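You operate a simulated robot arm through the tools that you are given. There is no shell and no other tool. Be economical: measure what you need, move in short steps, check, and stop when the job is done.

You run a simulated robot arm. Do the job below in one go: nothing can be reset, and whatever is moved stays where it is left.

Task
Swap in the yellow V block and clamp the yellow-band tube against it.
Fine: in the blue vise; wind it open just wide enough for block and tube, stand the teal V block on the bench next to the other V blocks, the wide tube upright in the groove and tight. Set down upright: teal v block.

Only the result counts: the job must be done as asked and must still hold three seconds after the hand-in. Knocking over, shifting, dropping, spilling or breaking anything else fails it.

Robot
A 7-joint arm with a two-finger parallel gripper on a trunk, on a base that drives. Base frame: it is fixed to the floor where the robot stands at the start and does not move with it; the origin is under the middle of the robot, x ahead of it, y to its left, z up. Lengths are in mm, angles in rad, forces in N, time in s.
With the tool pointing down near the work surface it reaches from about 300 to 720 mm from the robot's upright axis, wherever it stands. Its first joint turns from -2.897 to 2.897 rad. Places, roughly: blue housing (7x7x4 cm) [600, 100, 900]; blue vise [500, 300, 1000]; blue vise lock lever [600, 200, 900]; ribbed grey cover (12x7x7 cm) [400, 600, 900]; teal v block (7x3x6 cm) [500, 200, 1100]; wide yellow-band tube (6x6x8 cm) [700, 200, 900]; yellow housing (8x8x4 cm) [700, 0, 900]. Payload 3.43 kg.
The TCP is the grasp point between the finger pads, 34 mm short of the fingertips. In the tool frame z runs along the fingers and y along their closing line. The gripper opens to 128 mm. The fingers are 24 mm wide and 12 mm thick; the gripper's body (48 by 130 mm) begins 96 mm behind the TCP.
Orientation is told as [roll, pitch, yaw] about the base's x, y, z axes, in that order, counted from this pose: with the fingers straight down and closing along the base's y, the tool's x points along the base's -x, its y along +y and its z along -z.

Tools
- The arm moves only by the tool drive_tool. Its argument "steps" is a list of rows, each an object (a shift or turn left out is 0, a gripper value left out holds the last) with "xyz": the shift along the tool's x, y, z in units of 20 mm (1.0 is 20 mm), a list of three; "turn": the turn, a rotation vector about the tool's x, y, z in units of 5 degrees (1.0 is 5 degrees), a list of three; "jaw": the closure, from 0 (fully open) to 1 (shut). In form: [{"xyz": [tx, ty, tz], "turn": [wx, wy, wz], "jaw": jaw}, ...]. A call has 1 to 12 rows; each row shifts and turns the commanded pose from where the row before left it, along the tool's axes as they then stand. A call with a number of a shift or a turn outside -1 to 1 is refused whole. Each row takes 0.2 s and may step no farther than 50 mm and 0.15 rad from the row before; otherwise, or with a gripper value out of range, the whole call is refused. A pose out of reach is approached as far as the arm can. The call stops where the force on the tool passes 40 N (or 10 N more than at its start, if that is more) or the arm is blocked; 0.2 s more then pass. Each finger travels about 108 mm/s and halts on what it meets, pressing with about 29 N; the grip force reading is that of the motor and also rises with nothing between the fingers. The clock runs only during rows and for 0.2 s after the last one: add rows that do not move to give the fingers time. The reply holds the time, the measured pose of the TCP, the force on the tool along the base axes, the opening and the grip force, in the units named above and with some noise, with the torque about the TCP (base axes, N m) and any sound that the robot's microphone picked up, and new pictures: "show" is both (left out), scene, wrist or none.
- Cameras (640 x 400 px; columns grow to the right, rows downward): "scene" is now at [-4.7, 132.5, 1496]; the picture's right is [0.09, -1.00, 0.00], its down [-0.66, -0.06, -0.75] and it looks along [0.75, 0.07, -0.66] (base axes); focal length 249 px, centre (320, 200). "wrist" rides on the gripper at [76, -11, -160] in the tool frame; the picture's right is [0.15, 0.99, 0.00], its down [-0.88, 0.13, -0.46] and it looks along [-0.45, 0.07, 0.89] (tool axes); focal length 234 px, centre (320, 200). There is no depth. A picture from a camera that has moved, and an enlarged one, comes with that camera's place and axes in the base frame and with its lens. The place of the scene camera against the robot may be out by one fixed shift of up to 25 mm in any direction.
- slide_trunk(by): slides the trunk up (or, below 0, down) by that many mm; the arm and the scene camera ride with it, the base frame stays. It gives what a move gives, with no picture.
- steer(legs): drives the robot by 1 to 6 legs, each [ahead, left, turn to the left] in mm, mm and rad, along the robot's own axes; the way and the turn of a leg run together, so that a leg with both is an arc; at most 1500 mm and 3.142 rad a leg. The arm and the cameras ride along, it lands a little off, and it stops where it bumps. It gives what a move gives, and a new picture of the scene camera.
- head_to(pan, tilt): turns the head with the scene camera to pan (to the left, within 1.501 rad either way) and tilt (down, from -0.506 to 1.204), counted from straight ahead of the robot. It gives what a move gives, and a new picture of the scene camera.
- inspect(camera, box): a new picture of the part [left, top, right, bottom] of that camera's present view, enlarged. The clock stands still meanwhile.
- sign_off(): hands the job in; it is judged then, once.

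Go step by step. Nothing tells you exact positions but the pictures and the camera data: compare them with the known pose of the tool, close in by small moves and look again before you grip or let go. The budget is 120 turns and 260 pictures, counting those below and the enlarged ones. Unless the task says otherwise, let go and move clear before handing in, and close with one line.

The tools are called by a JSON object that holds its "op" and its "data". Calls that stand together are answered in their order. drive_tool: Moves the arm, as the interface text tells. Its arguments: {"type":"object","properties":{"steps":{"type":"array","items":{"type":"object","properties":{"xyz":{"type":"array","items":{"type":"number"}},"turn":{"type":"array","items":{"type":"number"}},"jaw":{"type":"number"}}}},"show":{"type":"string","enum":["both","scene","wrist","none"]}},"required":["steps"]} The other tools are called the same way: slide_trunk (by) slides the trunk up or down; steer (legs) drives the base; head_to (pan, tilt) turns the head that bears the scene camera; inspect (camera, box) takes an enlarged picture of a part of a camera's view; sign_off () hands the job in.

At the start:

```text
t: 0.0
tcp_pos: [401.2, 136.5, 1310.5]
tool_rot: [-0.001, 0.0, 0.0]
ft_force: [-0.5, -0.1, 0.3]
wrist_torque: [-0.01, -0.01, -0.01]
finger_gap: 127.8
grip_force: 0.1
trunk travel left (down, up): [-225.0, 99.0]
robot x, y, heading: [2.3, 2.3, 0.002]
head pan, tilt: [0.089, 0.723]
```

scene: 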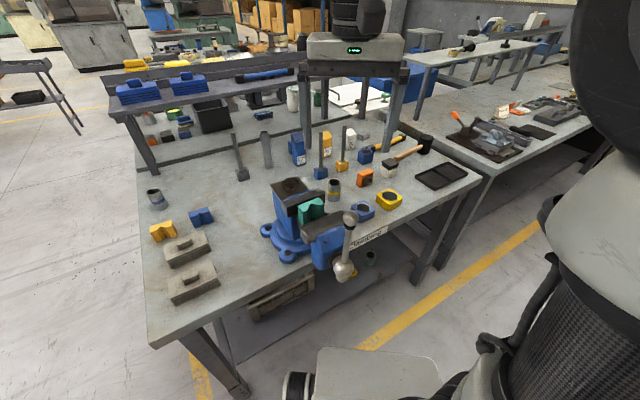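
wrist: 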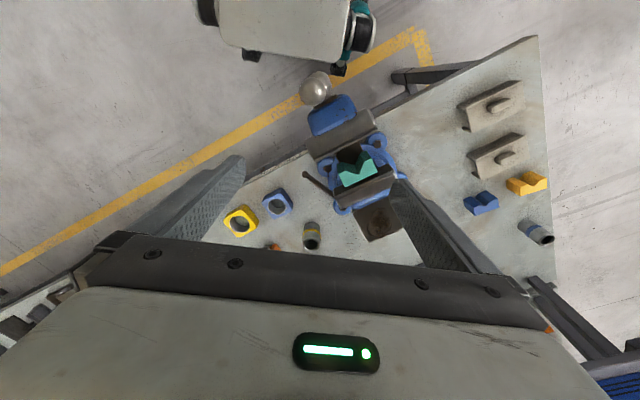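

I see a bench with a blue vise holding the teal V block, the yellow and blue V blocks at the left, and tubes. I'll take enlarged views first.

{"op": "inspect", "data": {"camera": "scene", "box": [240, 160, 420, 290]}}

{"op": "inspect", "data": {"camera": "scene", "box": [130, 170, 260, 310]}}

{"op": "inspect", "data": {"camera": "wrist", "box": [220, 60, 420, 260]}}

{"op": "inspect", "data": {"camera": "wrist", "box": [430, 60, 580, 260]}}

```text
3.08 times, centred on (330, 225) of scene
camera zoom: at [-4.7, 132.5, 1496.0], right [0.09, -1.0, 0.0], down [-0.66, -0.06, -0.75], along [0.75, 0.07, -0.66], focal length 767 px, centre (289, 123)
```

zoom: 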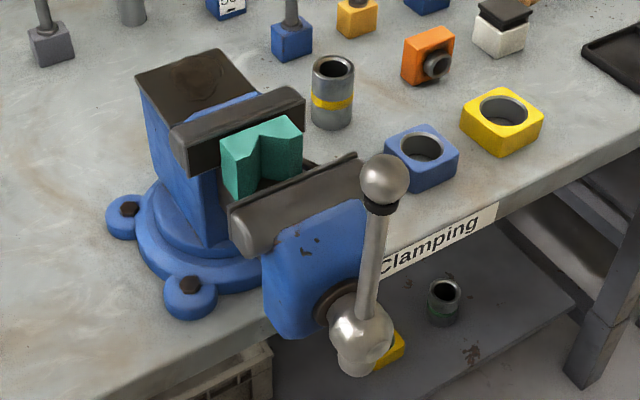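

```text
2.86 times, centred on (195, 240) of scene
camera zoom: at [-4.7, 132.5, 1496.0], right [0.09, -1.0, 0.0], down [-0.66, -0.06, -0.75], along [0.75, 0.07, -0.66], focal length 712 px, centre (677, 86)
```

zoom: 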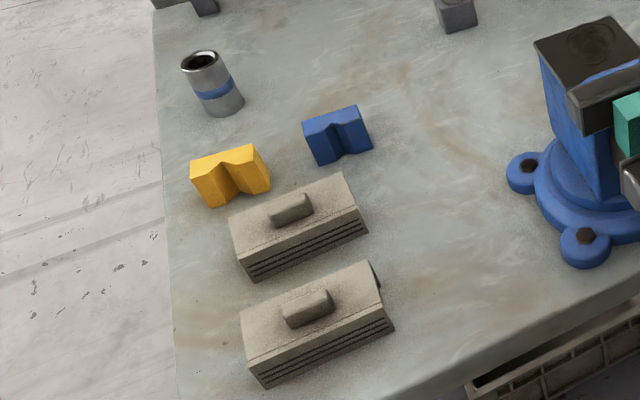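

```text
2.00 times, centred on (320, 160) of wrist
camera zoom: at [325.3, 125.3, 1470.3], right [-0.15, 0.99, 0.0], down [0.88, 0.13, 0.46], along [0.45, 0.07, -0.89], focal length 468 px, centre (320, 280)
```

zoom: 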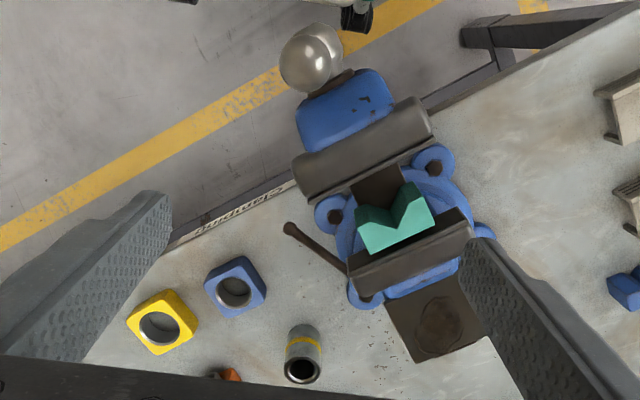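

```text
2.00 times, centred on (505, 160) of wrist
camera zoom: at [325.3, 125.3, 1470.3], right [-0.15, 0.99, 0.0], down [0.88, 0.13, 0.46], along [0.45, 0.07, -0.89], focal length 468 px, centre (-50, 280)
```

zoom: 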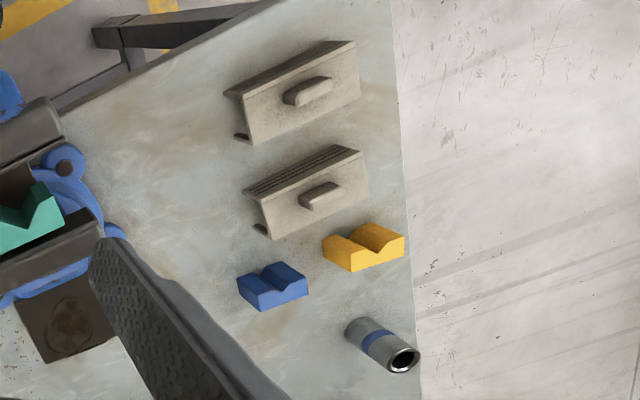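

Next I'll zoom in on the vise handle, jaws and lock lever.

{"op": "inspect", "data": {"camera": "scene", "box": [300, 200, 380, 290]}}

{"op": "inspect", "data": {"camera": "wrist", "box": [280, 60, 400, 180]}}

{"op": "inspect", "data": {"camera": "wrist", "box": [290, 120, 420, 250]}}

```text
4.44 times, centred on (340, 245) of scene
camera zoom: at [-4.7, 132.5, 1496.0], right [0.09, -1.0, 0.0], down [-0.66, -0.06, -0.75], along [0.75, 0.07, -0.66], focal length 1108 px, centre (231, 0)
```

zoom: 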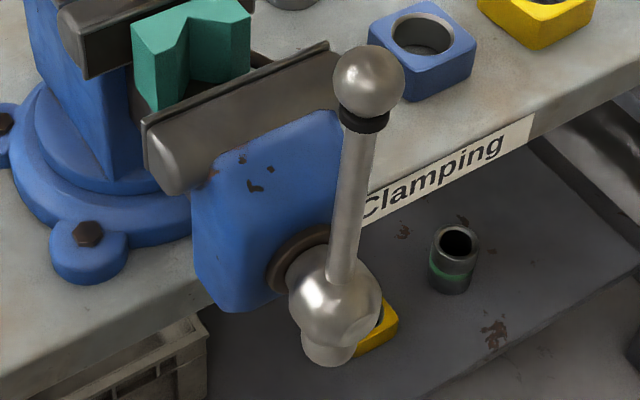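

```text
3.33 times, centred on (340, 120) of wrist
camera zoom: at [325.3, 125.3, 1470.3], right [-0.15, 0.99, 0.0], down [0.88, 0.13, 0.46], along [0.45, 0.07, -0.89], focal length 781 px, centre (253, 467)
```

zoom: 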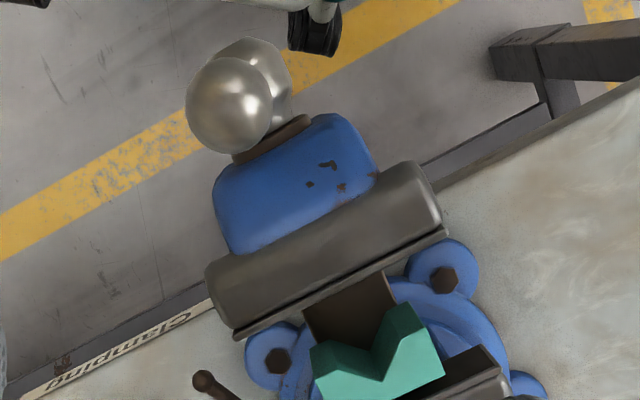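

```text
3.08 times, centred on (355, 185) of wrist
camera zoom: at [325.3, 125.3, 1470.3], right [-0.15, 0.99, 0.0], down [0.88, 0.13, 0.46], along [0.45, 0.07, -0.89], focal length 720 px, centre (212, 246)
```

zoom: 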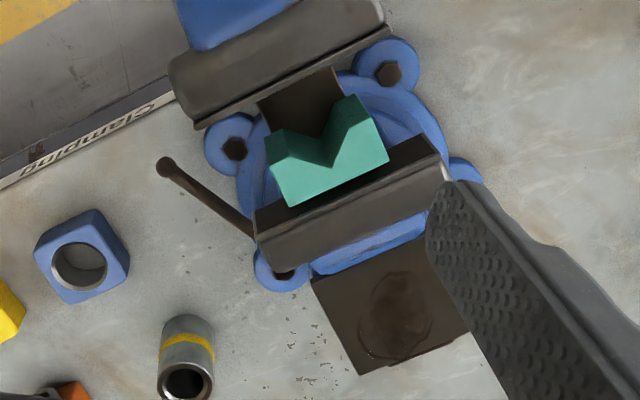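

The handle is a crank: a hub ball on the screw with a bar rising to a top ball. I'll move the hand back and left for a second viewpoint on the jaws.

{"op": "drive_tool", "data": {"steps": [{"xyz": [0.95, 0.65, 0]}, {"xyz": [0.95, 0.65, 0]}, {"xyz": [0.95, 0.65, 0]}, {"xyz": [0.95, 0.65, 0]}, {}], "show": "wrist"}}

{"op": "inspect", "data": {"camera": "wrist", "box": [240, 100, 420, 280]}}

```text
t: 1.2
tcp_pos: [324.0, 187.0, 1308.9]
tool_rot: [-0.001, 0.001, 0.001]
ft_force: [0.0, 0.6, 0.5]
wrist_torque: [0.02, 0.01, 0.01]
finger_gap: 127.8
grip_force: 0.0
trunk travel left (down, up): [-225.0, 99.0]
robot x, y, heading: [-0.1, 2.8, 0.004]
head pan, tilt: [0.089, 0.723]
camera wrist: at [248.5, 177.1, 1470.1], right [-0.15, 0.99, 0.0], down [0.88, 0.13, 0.46], along [0.45, 0.07, -0.89], focal length 234 px, centre (320, 200)
```

wrist: 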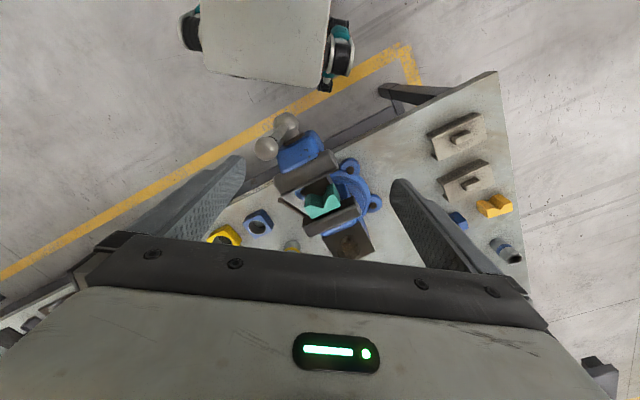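

```text
2.22 times, centred on (330, 190) of wrist
camera zoom: at [248.5, 177.1, 1470.1], right [-0.15, 0.99, 0.0], down [0.88, 0.13, 0.46], along [0.45, 0.07, -0.89], focal length 520 px, centre (298, 222)
```

zoom: 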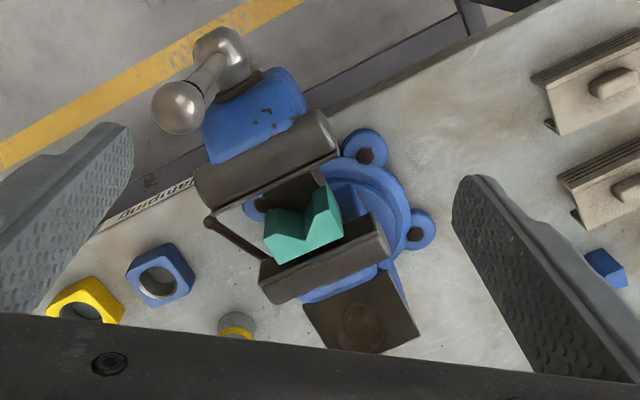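

The bench edge runs about 0.66 rad rotated from my frame, and the V blocks are too far away from here. I'll shift the base left and face the bench squarely, which puts the blocks, vise and tube in reach.

{"op": "steer", "data": {"legs": [[10, 152, 0], [0, 0, 0.665]]}}

```text
t: 4.3
tcp_pos: [278.8, 414.1, 1309.8]
tool_rot: [0.002, -0.001, 0.253]
ft_force: [0.1, 1.2, 0.7]
wrist_torque: [0.0, -0.04, 0.0]
finger_gap: 128.2
grip_force: 0.0
trunk travel left (down, up): [-225.0, 99.0]
robot x, y, heading: [10.3, 149.1, 0.252]
head pan, tilt: [0.089, 0.723]
stopped in leg 2: the robot was blocked; the commanded pose is now the measured one
camera scene: at [-28.9, 276.8, 1496.0], right [0.33, -0.94, 0.0], down [-0.62, -0.22, -0.75], along [0.71, 0.25, -0.66], focal length 249 px, centre (320, 200)
```

scene: 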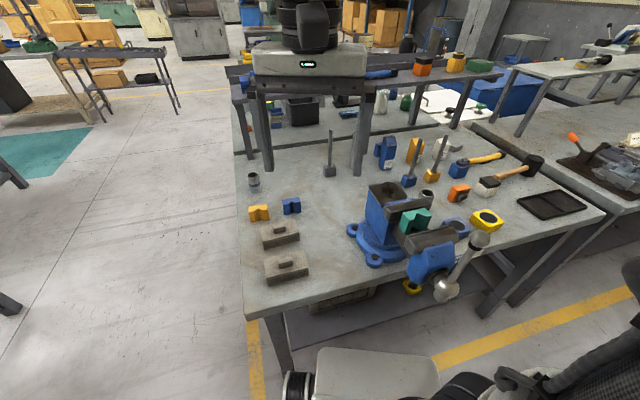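

The turn was stopped by something, probably a base corner touching a bench leg. I'll back off, turn, and then look.

{"op": "steer", "data": {"legs": [[-140, 0, 0], [0, 0, 0.413]]}}

```text
t: 6.9
tcp_pos: [13.7, 463.2, 1310.6]
tool_rot: [-0.001, 0.0, 0.671]
ft_force: [0.9, 0.4, -0.5]
wrist_torque: [0.0, -0.01, 0.03]
finger_gap: 128.0
grip_force: 0.0
trunk travel left (down, up): [-225.0, 99.0]
robot x, y, heading: [-124.4, 117.5, 0.663]
head pan, tilt: [0.089, 0.723]
camera scene: at [-218.5, 212.3, 1496.0], right [0.69, -0.73, 0.0], down [-0.48, -0.45, -0.75], along [0.55, 0.51, -0.66], focal length 249 px, centre (320, 200)
```

scene: 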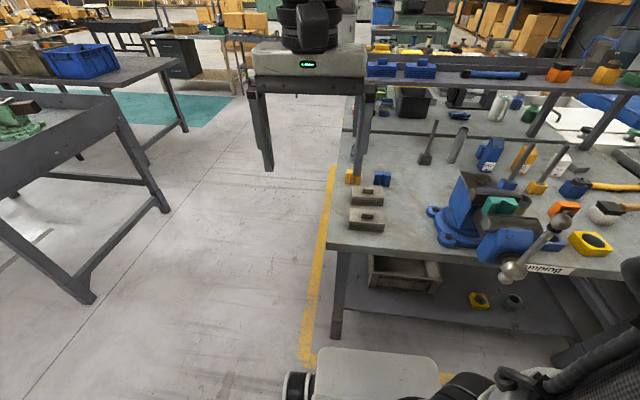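

The base is clear now and facing the bench. I'll ease right and ahead a little.

{"op": "steer", "data": {"legs": [[0, -64, 0], [110, 0, 0]]}}

{"op": "drive_tool", "data": {"steps": [{}], "show": "wrist"}}

```text
t: 9.0
tcp_pos: [139.8, 482.5, 1310.0]
tool_rot: [0.001, -0.002, 0.67]
ft_force: [-0.2, 0.2, 0.3]
wrist_torque: [0.0, 0.0, 0.01]
finger_gap: 128.1
grip_force: 0.1
trunk travel left (down, up): [-225.0, 99.0]
robot x, y, heading: [2.8, 133.4, 0.666]
head pan, tilt: [0.089, 0.723]
camera scene: at [-92.8, 230.0, 1496.0], right [0.69, -0.73, 0.0], down [-0.48, -0.45, -0.75], along [0.55, 0.51, -0.66], focal length 249 px, centre (320, 200)
```

scene: 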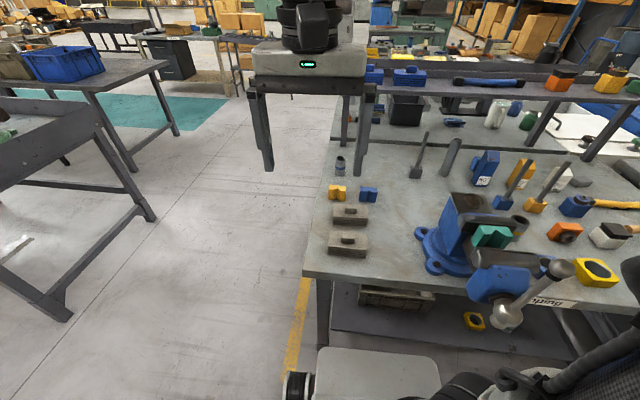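

```text
t: 9.4
tcp_pos: [140.0, 480.6, 1310.0]
tool_rot: [0.001, 0.0, 0.67]
ft_force: [-0.9, 0.5, 0.0]
wrist_torque: [-0.01, 0.02, 0.01]
finger_gap: 128.0
grip_force: 0.1
trunk travel left (down, up): [-225.0, 99.0]
robot x, y, heading: [1.6, 133.3, 0.669]
head pan, tilt: [0.089, 0.723]
camera wrist: at [87.3, 425.8, 1470.3], right [-0.73, 0.68, 0.0], down [0.61, 0.65, 0.46], along [0.31, 0.33, -0.89], focal length 234 px, centre (320, 200)
```

wrist: 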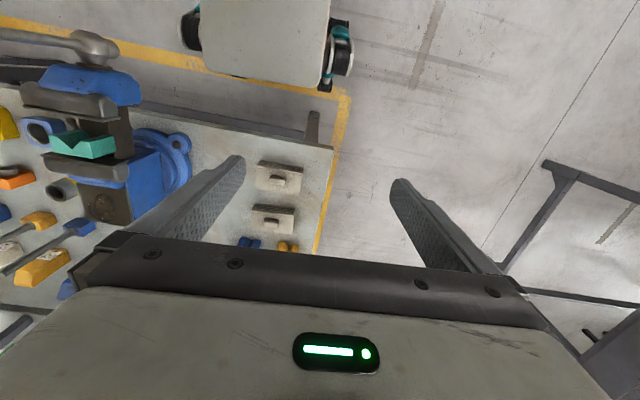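

I'm square to the bench and clear of it. I'll move the hand toward the V blocks and view them with the wrist camera.

{"op": "drive_tool", "data": {"steps": [{"xyz": [-0.89, -0.705, 0]}, {"xyz": [-0.89, -0.705, 0]}, {"xyz": [-0.89, -0.705, 0]}, {"xyz": [-0.89, -0.705, 0]}, {"xyz": [-0.89, -0.705, 0]}, {"xyz": [-0.89, -0.705, 0]}, {"xyz": [-0.89, -0.705, 0]}, {"xyz": [-0.89, -0.705, 0]}, {"xyz": [-0.89, -0.705, 0]}, {"xyz": [-0.89, -0.705, 0]}, {}], "show": "wrist"}}

{"op": "inspect", "data": {"camera": "wrist", "box": [220, 80, 420, 240]}}

{"op": "inspect", "data": {"camera": "wrist", "box": [60, 0, 240, 220]}}

```text
t: 11.8
tcp_pos: [367.5, 481.5, 1310.0]
tool_rot: [0.0, 0.001, 0.672]
ft_force: [-0.9, 0.1, 0.4]
wrist_torque: [0.02, 0.01, -0.01]
finger_gap: 128.1
grip_force: 0.0
trunk travel left (down, up): [-225.0, 99.0]
robot x, y, heading: [3.3, 135.2, 0.664]
head pan, tilt: [0.089, 0.723]
camera wrist: at [315.5, 426.1, 1469.7], right [-0.73, 0.68, 0.0], down [0.61, 0.65, 0.46], along [0.31, 0.33, -0.89], focal length 234 px, centre (320, 200)
```

wrist: 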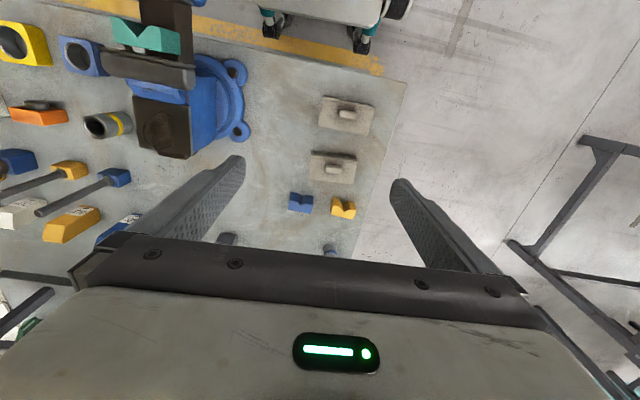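

```text
2.50 times, centred on (320, 160) of wrist
camera zoom: at [315.5, 426.1, 1469.7], right [-0.73, 0.68, 0.0], down [0.61, 0.65, 0.46], along [0.31, 0.33, -0.89], focal length 585 px, centre (320, 300)
```

zoom: 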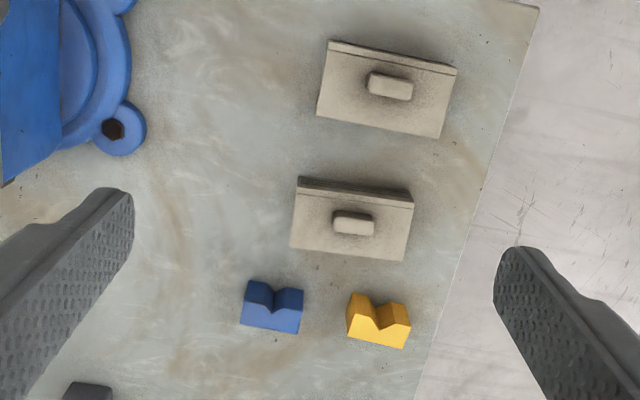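

```text
1.82 times, centred on (150, 110) of wrist
camera zoom: at [315.5, 426.1, 1469.7], right [-0.73, 0.68, 0.0], down [0.61, 0.65, 0.46], along [0.31, 0.33, -0.89], focal length 426 px, centre (629, 364)
```

zoom: 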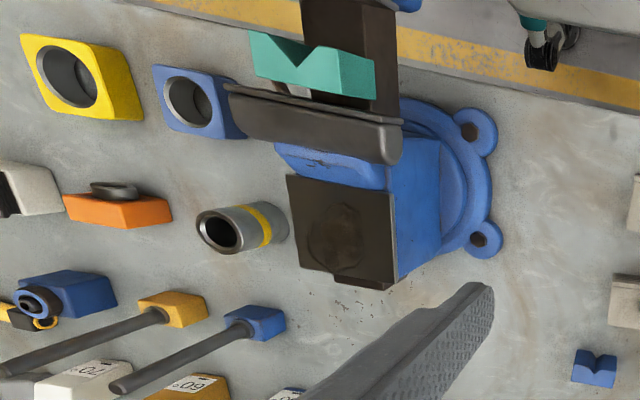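

The V blocks may be slightly out of range from here, so I'll look down to see how much clearance the base has to the bench.

{"op": "head_to", "data": {"pan": 0.2, "tilt": 1.2}}

```text
t: 12.7
tcp_pos: [368.6, 481.7, 1310.1]
tool_rot: [-0.001, -0.001, 0.67]
ft_force: [0.1, 0.0, 0.1]
wrist_torque: [0.0, 0.0, 0.02]
finger_gap: 128.2
grip_force: 0.1
trunk travel left (down, up): [-225.0, 99.0]
robot x, y, heading: [-2.8, 135.1, 0.667]
head pan, tilt: [0.201, 1.201]
camera scene: at [-117.9, 214.9, 1462.0], right [0.76, -0.65, 0.0], down [-0.6, -0.71, -0.36], along [0.23, 0.28, -0.93], focal length 249 px, centre (320, 200)
```

scene: 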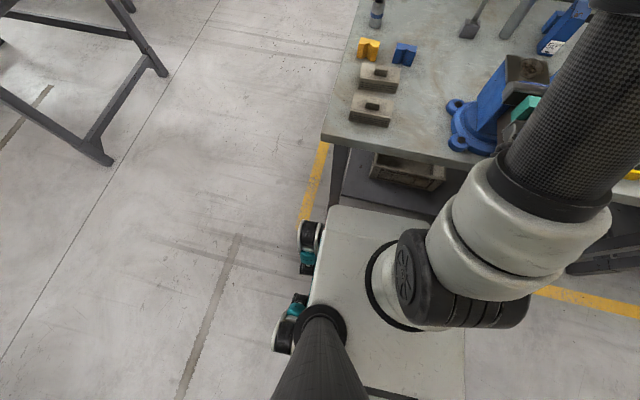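

The base is already close to the bench. I'll take the teal block from here and later do the V-block row from the bench's left end. Now moving the hand over the vise to look down.

{"op": "drive_tool", "data": {"steps": [{"xyz": [0.67, -0.957, 0]}, {"xyz": [0.67, -0.957, 0]}, {"xyz": [0.67, -0.957, 0]}, {"xyz": [0.67, -0.957, 0]}, {"xyz": [0.67, -0.957, 0]}, {"xyz": [0.67, -0.957, 0]}, {"xyz": [0.67, -0.957, 0]}, {"xyz": [0.67, -0.957, 0]}, {"xyz": [0.67, -0.957, 0]}, {"xyz": [0.67, -0.957, 0]}, {"xyz": [0.67, -0.957, 0]}, {"xyz": [0.67, -0.957, 0]}], "show": "none"}}

{"op": "drive_tool", "data": {"steps": [{"xyz": [0.67, -0.957, 0]}, {"xyz": [0.67, -0.957, 0]}, {"xyz": [0.67, -0.957, 0]}, {}], "show": "none"}}

{"op": "inspect", "data": {"camera": "wrist", "box": [220, 60, 420, 260]}}

```text
t: 15.3
tcp_pos: [382.9, 201.1, 1310.5]
tool_rot: [0.001, 0.001, 0.67]
ft_force: [-0.5, 0.8, -0.7]
wrist_torque: [-0.02, 0.02, 0.04]
finger_gap: 128.0
grip_force: 0.0
trunk travel left (down, up): [-225.0, 99.0]
robot x, y, heading: [-0.9, 133.0, 0.663]
head pan, tilt: [0.201, 1.201]
```

```text
t: 16.3
tcp_pos: [387.1, 130.9, 1310.4]
tool_rot: [-0.001, 0.0, 0.67]
ft_force: [0.9, -0.1, 0.0]
wrist_torque: [0.01, 0.01, 0.03]
finger_gap: 128.0
grip_force: 0.1
trunk travel left (down, up): [-225.0, 99.0]
robot x, y, heading: [4.6, 133.5, 0.67]
head pan, tilt: [0.201, 1.201]
```

```text
2.00 times, centred on (320, 160) of wrist
camera zoom: at [334.9, 75.9, 1470.0], right [-0.73, 0.68, 0.0], down [0.61, 0.65, 0.46], along [0.31, 0.33, -0.89], focal length 468 px, centre (320, 280)
```

zoom: 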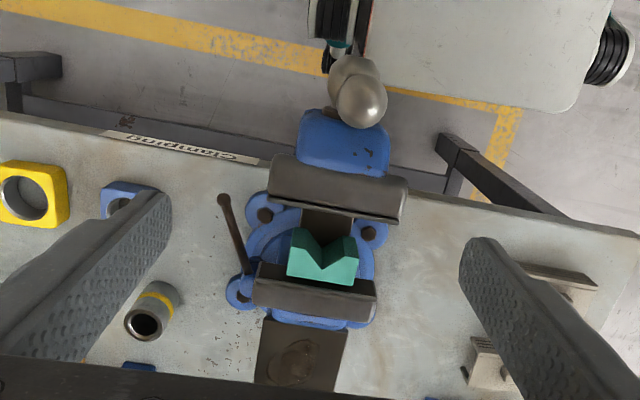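

I have a clear overhead view of the jaws and teal block. I'll zoom in for measurement.

{"op": "inspect", "data": {"camera": "wrist", "box": [280, 130, 360, 220]}}

```text
4.44 times, centred on (320, 175) of wrist
camera zoom: at [334.9, 75.9, 1470.0], right [-0.73, 0.68, 0.0], down [0.61, 0.65, 0.46], along [0.31, 0.33, -0.89], focal length 1041 px, centre (320, 311)
```

zoom: 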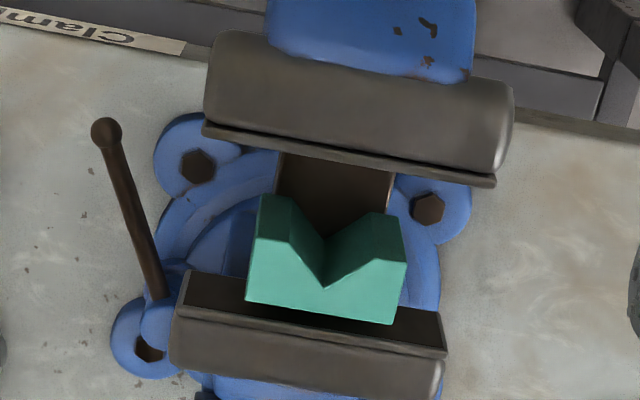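

Block top is near (459, 213, ~1080), yaw about 0.648. I'll move above it at about 1160 and line up the yaw.

{"op": "drive_tool", "data": {"steps": [{"xyz": [-0.67, 0.122, 0.94], "turn": [0, 0, 0.25]}, {"xyz": [-0.67, 0.122, 0.94]}, {"xyz": [-0.67, 0.122, 0.94]}, {"xyz": [-0.67, 0.122, 0.94]}, {"xyz": [-0.67, 0.122, 0.94]}, {"xyz": [-0.67, 0.122, 0.94]}, {"xyz": [-0.67, 0.122, 0.94]}, {"xyz": [-0.67, 0.122, 0.94]}, {}], "show": "wrist"}}

{"op": "inspect", "data": {"camera": "wrist", "box": [240, 100, 400, 230]}}

```text
t: 18.3
tcp_pos: [460.6, 212.4, 1159.5]
tool_rot: [0.001, 0.001, 0.646]
ft_force: [0.0, -0.1, -0.6]
wrist_torque: [-0.03, -0.05, -0.01]
finger_gap: 128.2
grip_force: 0.1
trunk travel left (down, up): [-225.0, 99.0]
robot x, y, heading: [0.2, 129.1, 0.662]
head pan, tilt: [0.201, 1.201]
camera wrist: at [407.2, 158.1, 1319.3], right [-0.71, 0.7, 0.0], down [0.62, 0.64, 0.46], along [0.32, 0.33, -0.89], focal length 234 px, centre (320, 200)
```

wrist: 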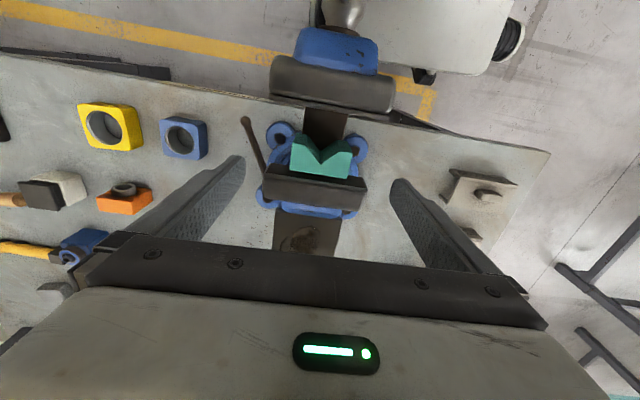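

```text
3.08 times, centred on (320, 165) of wrist
camera zoom: at [407.2, 158.1, 1319.3], right [-0.71, 0.7, 0.0], down [0.62, 0.64, 0.46], along [0.32, 0.33, -0.89], focal length 720 px, centre (320, 308)
```

zoom: 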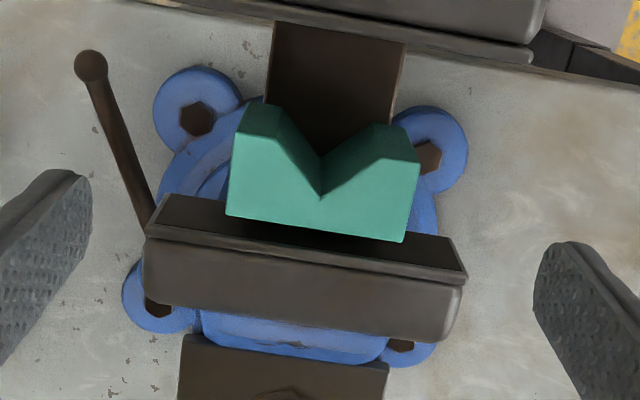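

The block is 62 mm wide with its top at about 1087, and the TCP is nearly centred over it. Descending with the fingers straddling its ends, shifted slightly away from the rear jaw, then closing.

{"op": "drive_tool", "data": {"steps": [{"xyz": [0.2, 0.04, 0]}, {"xyz": [0, 0, 0.99]}, {"xyz": [0, 0, 0.99]}, {"xyz": [0, 0, 0.99]}, {"xyz": [0, 0, 0.99]}, {}], "show": "wrist"}}

```text
t: 19.7
tcp_pos: [456.5, 209.7, 1080.4]
tool_rot: [-0.001, 0.001, 0.648]
ft_force: [0.2, 0.0, 0.0]
wrist_torque: [0.0, 0.01, -0.01]
finger_gap: 128.0
grip_force: 0.1
trunk travel left (down, up): [-225.0, 99.0]
robot x, y, heading: [1.2, 135.1, 0.666]
head pan, tilt: [0.201, 1.201]
camera wrist: at [403.2, 156.3, 1240.2], right [-0.71, 0.7, 0.0], down [0.62, 0.64, 0.46], along [0.32, 0.33, -0.89], focal length 234 px, centre (320, 200)
```

wrist: 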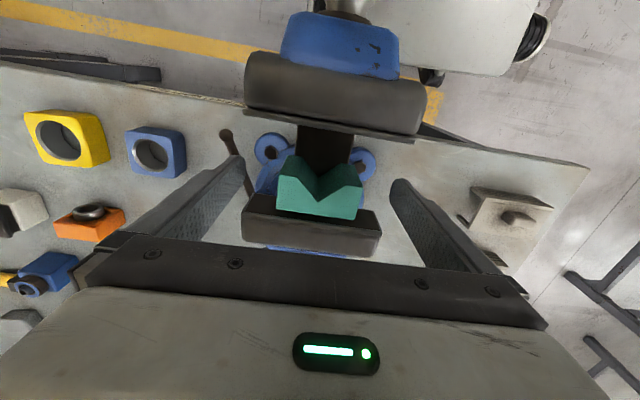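

The fingers straddle the block, so I'm closing on it.

{"op": "drive_tool", "data": {"steps": [{"jaw": 1}, {"jaw": 1}, {"jaw": 1}, {"jaw": 1}], "show": "wrist"}}

```text
t: 20.7
tcp_pos: [457.3, 210.5, 1080.5]
tool_rot: [0.001, 0.0, 0.648]
ft_force: [1.5, -0.5, 0.7]
wrist_torque: [0.0, -0.03, -0.04]
finger_gap: 63.7
grip_force: 28.9
trunk travel left (down, up): [-225.0, 99.0]
robot x, y, heading: [2.4, 130.6, 0.665]
head pan, tilt: [0.201, 1.201]
camera wrist: at [403.3, 156.2, 1240.4], right [-0.71, 0.7, 0.0], down [0.62, 0.64, 0.46], along [0.32, 0.33, -0.89], focal length 234 px, centre (320, 200)
```

wrist: 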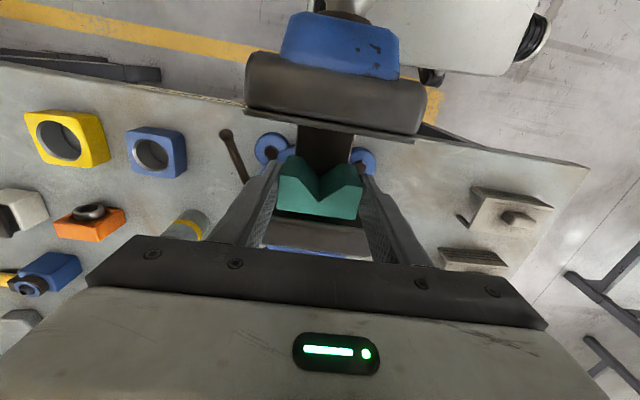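

Gripped at 63.7 mm. Lifting straight up.

{"op": "drive_tool", "data": {"steps": [{"xyz": [0, 0, -0.5]}, {"xyz": [0, 0, -1]}, {"xyz": [0, 0, -1]}, {"xyz": [0, 0, -1]}, {"xyz": [0, 0, -1]}, {"xyz": [0, 0, -1]}, {"xyz": [0, 0, -1]}, {}], "show": "wrist"}}

{"op": "inspect", "data": {"camera": "wrist", "box": [220, 40, 420, 260]}}

```text
t: 22.5
tcp_pos: [456.6, 209.3, 1211.3]
tool_rot: [-0.001, 0.0, 0.647]
ft_force: [0.0, 0.1, 0.8]
wrist_torque: [0.0, -0.04, -0.01]
finger_gap: 0.0
grip_force: 28.9
trunk travel left (down, up): [-225.0, 99.0]
robot x, y, heading: [3.9, 133.8, 0.668]
head pan, tilt: [0.201, 1.201]
camera wrist: at [403.5, 155.6, 1370.8], right [-0.71, 0.7, 0.0], down [0.62, 0.64, 0.46], along [0.32, 0.33, -0.89], focal length 234 px, centre (320, 200)
```

wrist: 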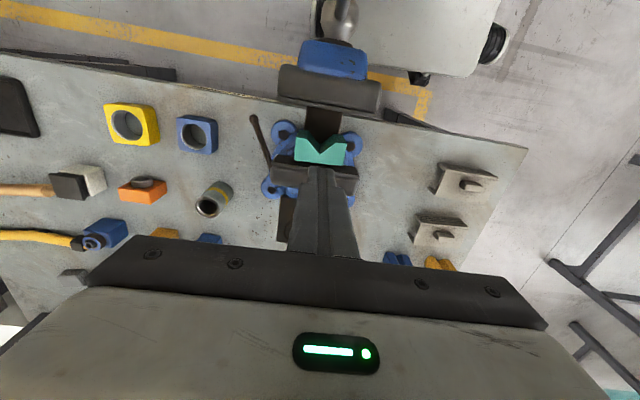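

```text
1.82 times, centred on (320, 150) of wrist
camera zoom: at [403.5, 155.6, 1370.8], right [-0.71, 0.7, 0.0], down [0.62, 0.64, 0.46], along [0.32, 0.33, -0.89], focal length 426 px, centre (320, 291)
```

zoom: 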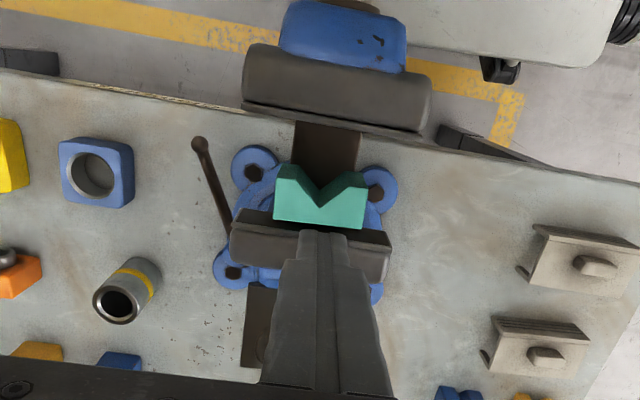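

The fingers slipped off and the block stayed put. I'll grip again deeper and lift in small steps while reading the force.

{"op": "drive_tool", "data": {"steps": [{"jaw": 0}, {"jaw": 0}, {"jaw": 0}, {"xyz": [0, 0, 1]}, {"xyz": [0, 0, 1]}, {"xyz": [0, 0, 1]}, {"xyz": [0, 0, 1]}, {"xyz": [0, 0, 1]}, {"xyz": [0, 0, 1]}, {}], "show": "wrist"}}

{"op": "inspect", "data": {"camera": "wrist", "box": [240, 80, 400, 260]}}

```text
t: 24.7
tcp_pos: [457.3, 208.9, 1089.9]
tool_rot: [0.0, -0.001, 0.647]
ft_force: [0.0, 0.0, 0.4]
wrist_torque: [0.0, 0.0, -0.04]
finger_gap: 128.0
grip_force: 0.0
trunk travel left (down, up): [-225.0, 99.0]
robot x, y, heading: [-0.8, 135.6, 0.665]
head pan, tilt: [0.201, 1.201]
camera wrist: at [403.5, 155.1, 1250.2], right [-0.71, 0.7, 0.0], down [0.62, 0.63, 0.46], along [0.32, 0.33, -0.89], focal length 234 px, centre (320, 200)
```

wrist: 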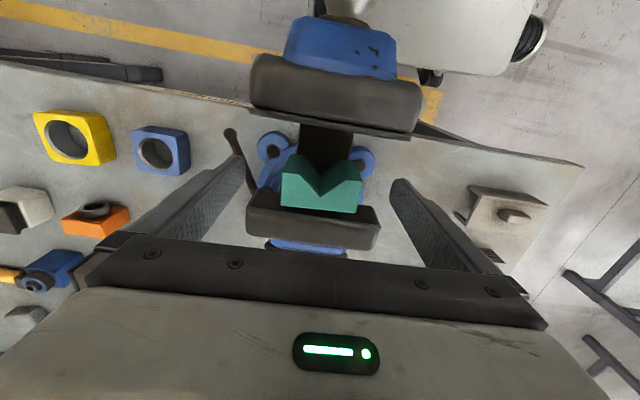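

```text
2.22 times, centred on (320, 170) of wrist
camera zoom: at [403.5, 155.1, 1250.2], right [-0.71, 0.7, 0.0], down [0.62, 0.63, 0.46], along [0.32, 0.33, -0.89], focal length 520 px, centre (320, 267)
```

zoom: 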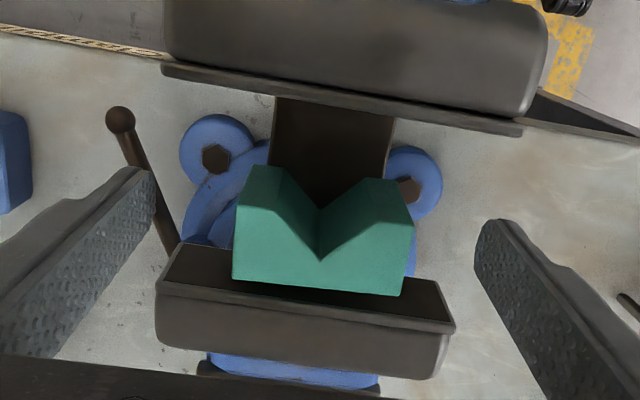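

Gripping again about 6 mm deeper, with a slow test lift.

{"op": "drive_tool", "data": {"steps": [{"xyz": [0, 0, 0.8]}, {"jaw": 1}, {"jaw": 1}, {"jaw": 1}, {"jaw": 1}, {"jaw": 1}, {"xyz": [0, 0, -0.1]}, {"xyz": [0, 0, -0.1]}], "show": "wrist"}}

```text
t: 26.5
tcp_pos: [457.6, 209.1, 1079.5]
tool_rot: [0.001, 0.002, 0.648]
ft_force: [-0.2, 0.3, -5.7]
wrist_torque: [0.0, 0.06, 0.01]
finger_gap: 64.1
grip_force: 28.6
trunk travel left (down, up): [-225.0, 99.0]
robot x, y, heading: [4.9, 133.2, 0.663]
head pan, tilt: [0.201, 1.201]
camera wrist: at [403.9, 155.4, 1238.1], right [-0.71, 0.7, 0.0], down [0.62, 0.64, 0.45], along [0.32, 0.33, -0.89], focal length 234 px, centre (320, 200)
```

wrist: 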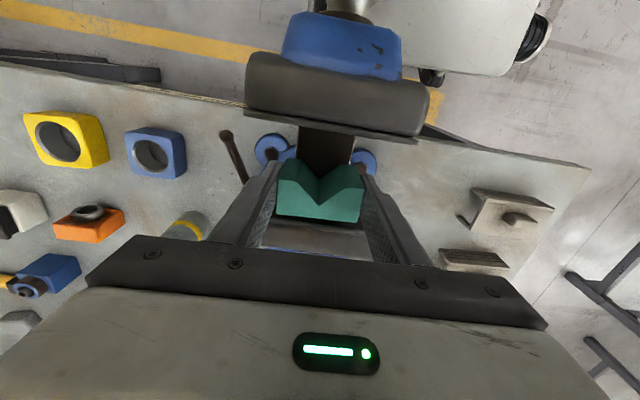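

{"op": "drive_tool", "data": {"steps": [{"xyz": [0, 0, -0.15]}, {"xyz": [0, 0, -0.15]}, {"xyz": [0, 0, -0.2]}, {"xyz": [0, 0, -0.2]}], "show": "wrist"}}

```text
t: 27.5
tcp_pos: [457.2, 210.1, 1093.8]
tool_rot: [-0.001, 0.001, 0.646]
ft_force: [-0.9, -0.2, -6.3]
wrist_torque: [-0.01, 0.03, -0.02]
finger_gap: 64.2
grip_force: 29.0
trunk travel left (down, up): [-225.0, 99.0]
robot x, y, heading: [2.0, 133.2, 0.668]
head pan, tilt: [0.201, 1.201]
camera wrist: at [403.5, 155.9, 1252.6], right [-0.71, 0.7, 0.0], down [0.62, 0.64, 0.46], along [0.32, 0.33, -0.89], focal length 234 px, centre (320, 200)
```

wrist: 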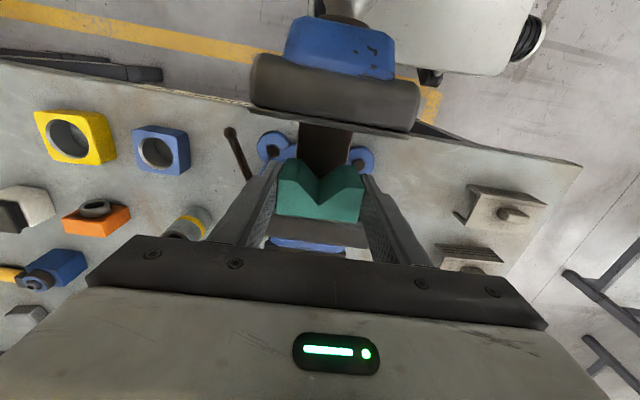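

The block now lifts cleanly (about 6 N); the earlier lift was too jerky. I'll go gently up.

{"op": "drive_tool", "data": {"steps": [{"xyz": [0, 0, -0.2]}, {"xyz": [0, 0, -0.3]}, {"xyz": [0, 0, -0.4]}, {"xyz": [0, 0, -0.5]}, {"xyz": [0, 0, -0.5]}, {"xyz": [0, 0, -0.5]}, {"xyz": [0, 0, -0.5]}, {"xyz": [0, 0, -0.5]}, {"xyz": [0, 0, -0.5]}, {"xyz": [0, 0, -0.4]}, {"xyz": [0, 0, -0.3]}, {"xyz": [0, 0, -0.2]}], "show": "wrist"}}

{"op": "inspect", "data": {"camera": "wrist", "box": [240, 60, 420, 260]}}

```text
t: 30.1
tcp_pos: [456.2, 212.0, 1189.1]
tool_rot: [0.002, 0.001, 0.647]
ft_force: [-0.2, -0.3, -6.2]
wrist_torque: [-0.02, 0.03, -0.03]
finger_gap: 63.8
grip_force: 28.7
trunk travel left (down, up): [-225.0, 99.0]
robot x, y, heading: [6.1, 136.3, 0.663]
head pan, tilt: [0.201, 1.201]
camera wrist: at [403.6, 156.4, 1348.3], right [-0.71, 0.7, 0.0], down [0.62, 0.64, 0.46], along [0.32, 0.33, -0.89], focal length 234 px, centre (320, 200)
```

wrist: 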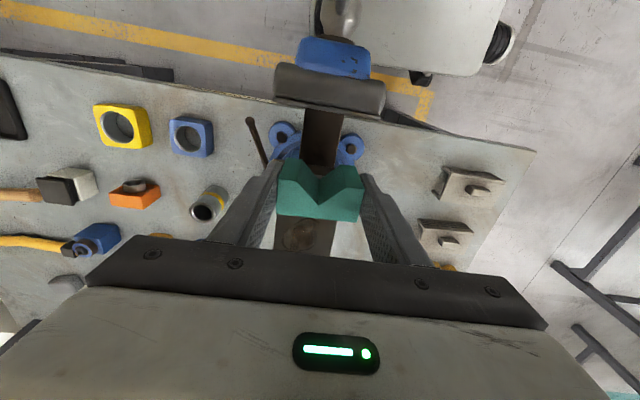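

```text
2.00 times, centred on (330, 160) of wrist
camera zoom: at [403.6, 156.4, 1348.3], right [-0.71, 0.7, 0.0], down [0.62, 0.64, 0.46], along [0.32, 0.33, -0.89], focal length 468 px, centre (300, 280)
```

zoom: 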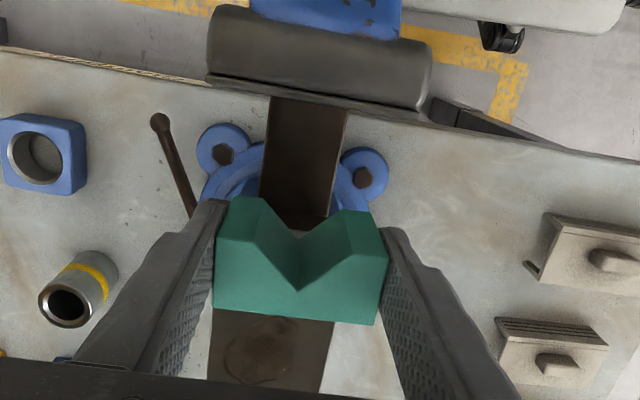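

Held well. Carrying it gently toward the V-block row.

{"op": "drive_tool", "data": {"steps": [{"xyz": [-0.2, 0.11, 0]}, {"xyz": [-0.4, 0.22, 0]}, {"xyz": [-0.6, 0.33, 0]}, {"xyz": [-0.65, 0.36, 0]}, {"xyz": [-0.65, 0.36, 0]}, {"xyz": [-0.65, 0.36, 0]}, {"xyz": [-0.65, 0.36, 0]}, {"xyz": [-0.65, 0.36, 0]}, {"xyz": [-0.65, 0.36, 0]}, {"xyz": [-0.6, 0.33, 0]}, {"xyz": [-0.4, 0.22, 0]}, {"xyz": [-0.2, 0.11, 0]}], "show": "none"}}

{"op": "drive_tool", "data": {"steps": [{"xyz": [-0.2, 0.11, 0]}, {"xyz": [-0.4, 0.22, 0]}, {"xyz": [-0.6, 0.33, 0]}, {"xyz": [-0.65, 0.36, 0]}, {"xyz": [-0.65, 0.36, 0]}, {"xyz": [-0.65, 0.36, 0]}, {"xyz": [-0.65, 0.36, 0]}, {"xyz": [-0.65, 0.36, 0]}, {"xyz": [-0.65, 0.36, 0]}, {"xyz": [-0.6, 0.33, 0]}, {"xyz": [-0.4, 0.22, 0]}, {"xyz": [-0.2, 0.11, 0]}], "show": "both"}}

{"op": "inspect", "data": {"camera": "wrist", "box": [240, 60, 440, 260]}}

```text
t: 32.7
tcp_pos: [515.2, 341.9, 1188.4]
tool_rot: [0.0, 0.001, 0.648]
ft_force: [-1.0, 0.0, -6.5]
wrist_torque: [-0.01, 0.0, 0.01]
finger_gap: 63.9
grip_force: 28.9
trunk travel left (down, up): [-225.0, 99.0]
robot x, y, heading: [5.5, 131.6, 0.667]
head pan, tilt: [0.201, 1.201]
```

```text
t: 35.3
tcp_pos: [573.1, 472.6, 1189.0]
tool_rot: [-0.002, 0.0, 0.648]
ft_force: [-1.1, -0.3, -6.0]
wrist_torque: [-0.01, 0.04, 0.03]
finger_gap: 63.8
grip_force: 28.9
trunk travel left (down, up): [-225.0, 99.0]
robot x, y, heading: [-1.0, 130.6, 0.666]
head pan, tilt: [0.201, 1.201]
camera scene: at [-117.5, 215.1, 1462.0], right [0.76, -0.65, 0.0], down [-0.6, -0.71, -0.36], along [0.23, 0.28, -0.93], focal length 249 px, centre (320, 200)
camera wrist: at [520.4, 419.3, 1348.2], right [-0.71, 0.7, 0.0], down [0.62, 0.64, 0.46], along [0.32, 0.33, -0.89], focal length 234 px, centre (320, 200)
```

scene: 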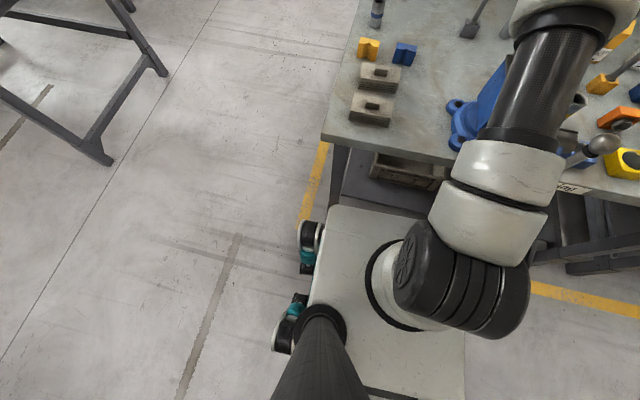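
wrist: 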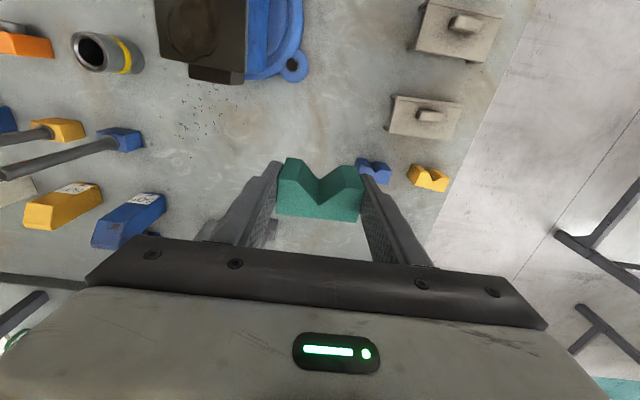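

```text
2.00 times, centred on (340, 160) of wrist
camera zoom: at [520.4, 419.3, 1348.2], right [-0.71, 0.7, 0.0], down [0.62, 0.64, 0.46], along [0.32, 0.33, -0.89], focal length 468 px, centre (280, 280)
```

zoom: 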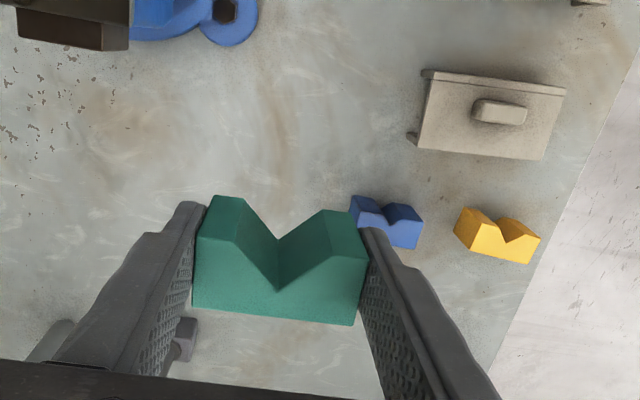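

Held fine at 63.8. Yellow is near (488, 699) and blue near (557, 612), tops at about 922. I'll set the teal one at about (590, 522), right of the blue one, easing over and down.

{"op": "drive_tool", "data": {"steps": [{"xyz": [-0.2, 0.13, 0]}, {"xyz": [-0.4, 0.27, 0]}, {"xyz": [-0.5, 0.33, 0.2]}, {"xyz": [-0.5, 0.33, 0.4]}, {"xyz": [-0.4, 0.27, 0.5]}, {"xyz": [-0.17, 0.13, 0.6]}, {"xyz": [0, 0, 0.6]}, {"xyz": [0, 0, 0.6]}, {"xyz": [0, 0, 0.6]}, {"xyz": [0, 0, 0.6]}, {"xyz": [0, 0, 0.6]}, {"xyz": [0, 0, 0.6]}], "show": "none"}}

{"op": "drive_tool", "data": {"steps": [{"xyz": [0, 0, 0.6]}, {"xyz": [0, 0, 0.6]}, {"xyz": [0, 0, 0.6]}, {"xyz": [0, 0, 0.6]}, {"xyz": [0, 0, 0.6]}, {"xyz": [0, 0, 0.6]}, {"xyz": [0, 0, 0.5]}, {"xyz": [0, 0, 0.3]}, {}], "show": "both"}}

{"op": "inspect", "data": {"camera": "wrist", "box": [220, 60, 460, 260]}}

```text
t: 37.9
tcp_pos: [592.8, 523.1, 1084.7]
tool_rot: [0.001, 0.003, 0.648]
ft_force: [0.7, 0.0, -5.4]
wrist_torque: [-0.01, 0.01, 0.01]
finger_gap: 63.7
grip_force: 28.6
out of reach, approached as far as the arm can: row 3, 4, 5, 8, 9, 10, 11
trunk travel left (down, up): [-225.0, 99.0]
robot x, y, heading: [1.1, 128.4, 0.668]
head pan, tilt: [0.201, 1.201]
```

```text
t: 39.9
tcp_pos: [606.7, 533.4, 1000.1]
tool_rot: [0.0, 0.005, 0.649]
ft_force: [-0.9, -0.2, -5.8]
wrist_torque: [-0.03, 0.02, 0.0]
finger_gap: 63.6
grip_force: 29.1
out of reach, approached as far as the arm can: row 1, 3, 5, 7
trunk travel left (down, up): [-225.0, 99.0]
robot x, y, heading: [2.7, 134.9, 0.664]
head pan, tilt: [0.201, 1.201]
camera scene: at [-117.5, 215.2, 1462.0], right [0.76, -0.65, 0.0], down [-0.6, -0.71, -0.36], along [0.23, 0.28, -0.93], focal length 249 px, centre (320, 200)
camera wrist: at [553.1, 479.6, 1159.6], right [-0.71, 0.7, 0.0], down [0.62, 0.64, 0.45], along [0.32, 0.32, -0.89], focal length 234 px, centre (320, 200)
```

scene: 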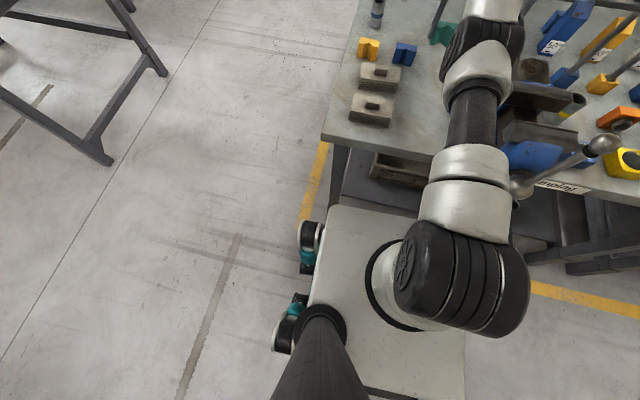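
wrist: 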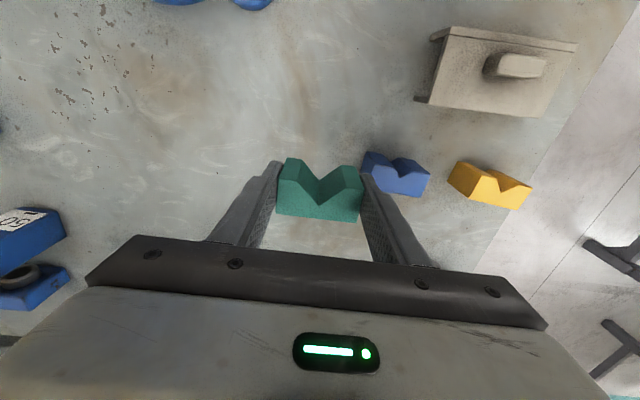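

```text
2.00 times, centred on (340, 160) of wrist
camera zoom: at [553.1, 479.6, 1159.6], right [-0.71, 0.7, 0.0], down [0.62, 0.64, 0.45], along [0.32, 0.32, -0.89], focal length 468 px, centre (280, 280)
```

zoom: 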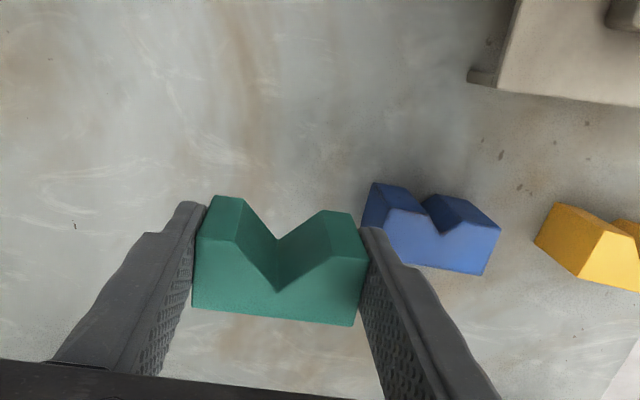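

The teal block hangs beside the blue one, almost in row. The arm is near its reach limit, so I'll lower it with the trunk.

{"op": "slide_trunk", "data": {"by": -60}}

{"op": "drive_tool", "data": {"steps": [{}], "show": "wrist"}}

```text
t: 40.9
tcp_pos: [606.3, 533.2, 939.2]
tool_rot: [-0.001, 0.004, 0.648]
ft_force: [0.4, -0.1, -6.3]
wrist_torque: [0.02, 0.03, -0.05]
finger_gap: 63.8
grip_force: 28.7
trunk travel left (down, up): [-165.0, 159.0]
robot x, y, heading: [4.2, 133.8, 0.666]
head pan, tilt: [0.201, 1.201]
```

```text
t: 41.3
tcp_pos: [604.9, 534.1, 940.0]
tool_rot: [-0.001, 0.005, 0.648]
ft_force: [-0.1, -0.5, -6.0]
wrist_torque: [-0.04, 0.04, -0.02]
finger_gap: 63.6
grip_force: 28.7
trunk travel left (down, up): [-165.0, 159.0]
robot x, y, heading: [4.6, 133.7, 0.664]
head pan, tilt: [0.201, 1.201]
camera wrist: at [553.1, 479.6, 1099.7], right [-0.71, 0.7, 0.0], down [0.62, 0.64, 0.45], along [0.32, 0.32, -0.89], focal length 234 px, centre (320, 200)
```

wrist: 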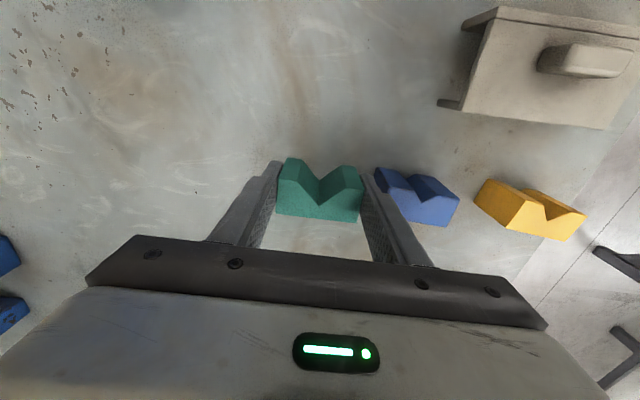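

{"op": "slide_trunk", "data": {"by": -12}}

{"op": "slide_trunk", "data": {"by": -5}}

{"op": "inspect", "data": {"camera": "wrist", "box": [240, 120, 480, 260]}}

```text
t: 41.9
tcp_pos: [607.2, 533.2, 927.2]
tool_rot: [0.0, 0.003, 0.646]
ft_force: [0.5, -0.1, -6.8]
wrist_torque: [-0.01, 0.0, 0.01]
finger_gap: 64.0
grip_force: 28.4
trunk travel left (down, up): [-153.0, 171.0]
robot x, y, heading: [1.9, 134.4, 0.666]
head pan, tilt: [0.201, 1.201]
```

```text
t: 42.5
tcp_pos: [606.6, 533.7, 923.3]
tool_rot: [0.001, 0.005, 0.65]
ft_force: [0.7, 0.4, -5.9]
wrist_torque: [0.0, 0.04, 0.03]
finger_gap: 63.9
grip_force: 28.6
trunk travel left (down, up): [-148.0, 176.0]
robot x, y, heading: [2.8, 130.0, 0.67]
head pan, tilt: [0.201, 1.201]
```

```text
2.67 times, centred on (360, 190) of wrist
camera zoom: at [553.0, 479.6, 1082.7], right [-0.71, 0.7, 0.0], down [0.62, 0.64, 0.45], along [0.32, 0.32, -0.89], focal length 624 px, centre (213, 227)
```

zoom: 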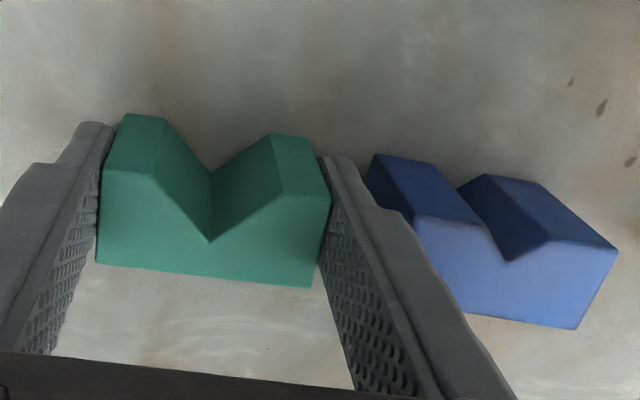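

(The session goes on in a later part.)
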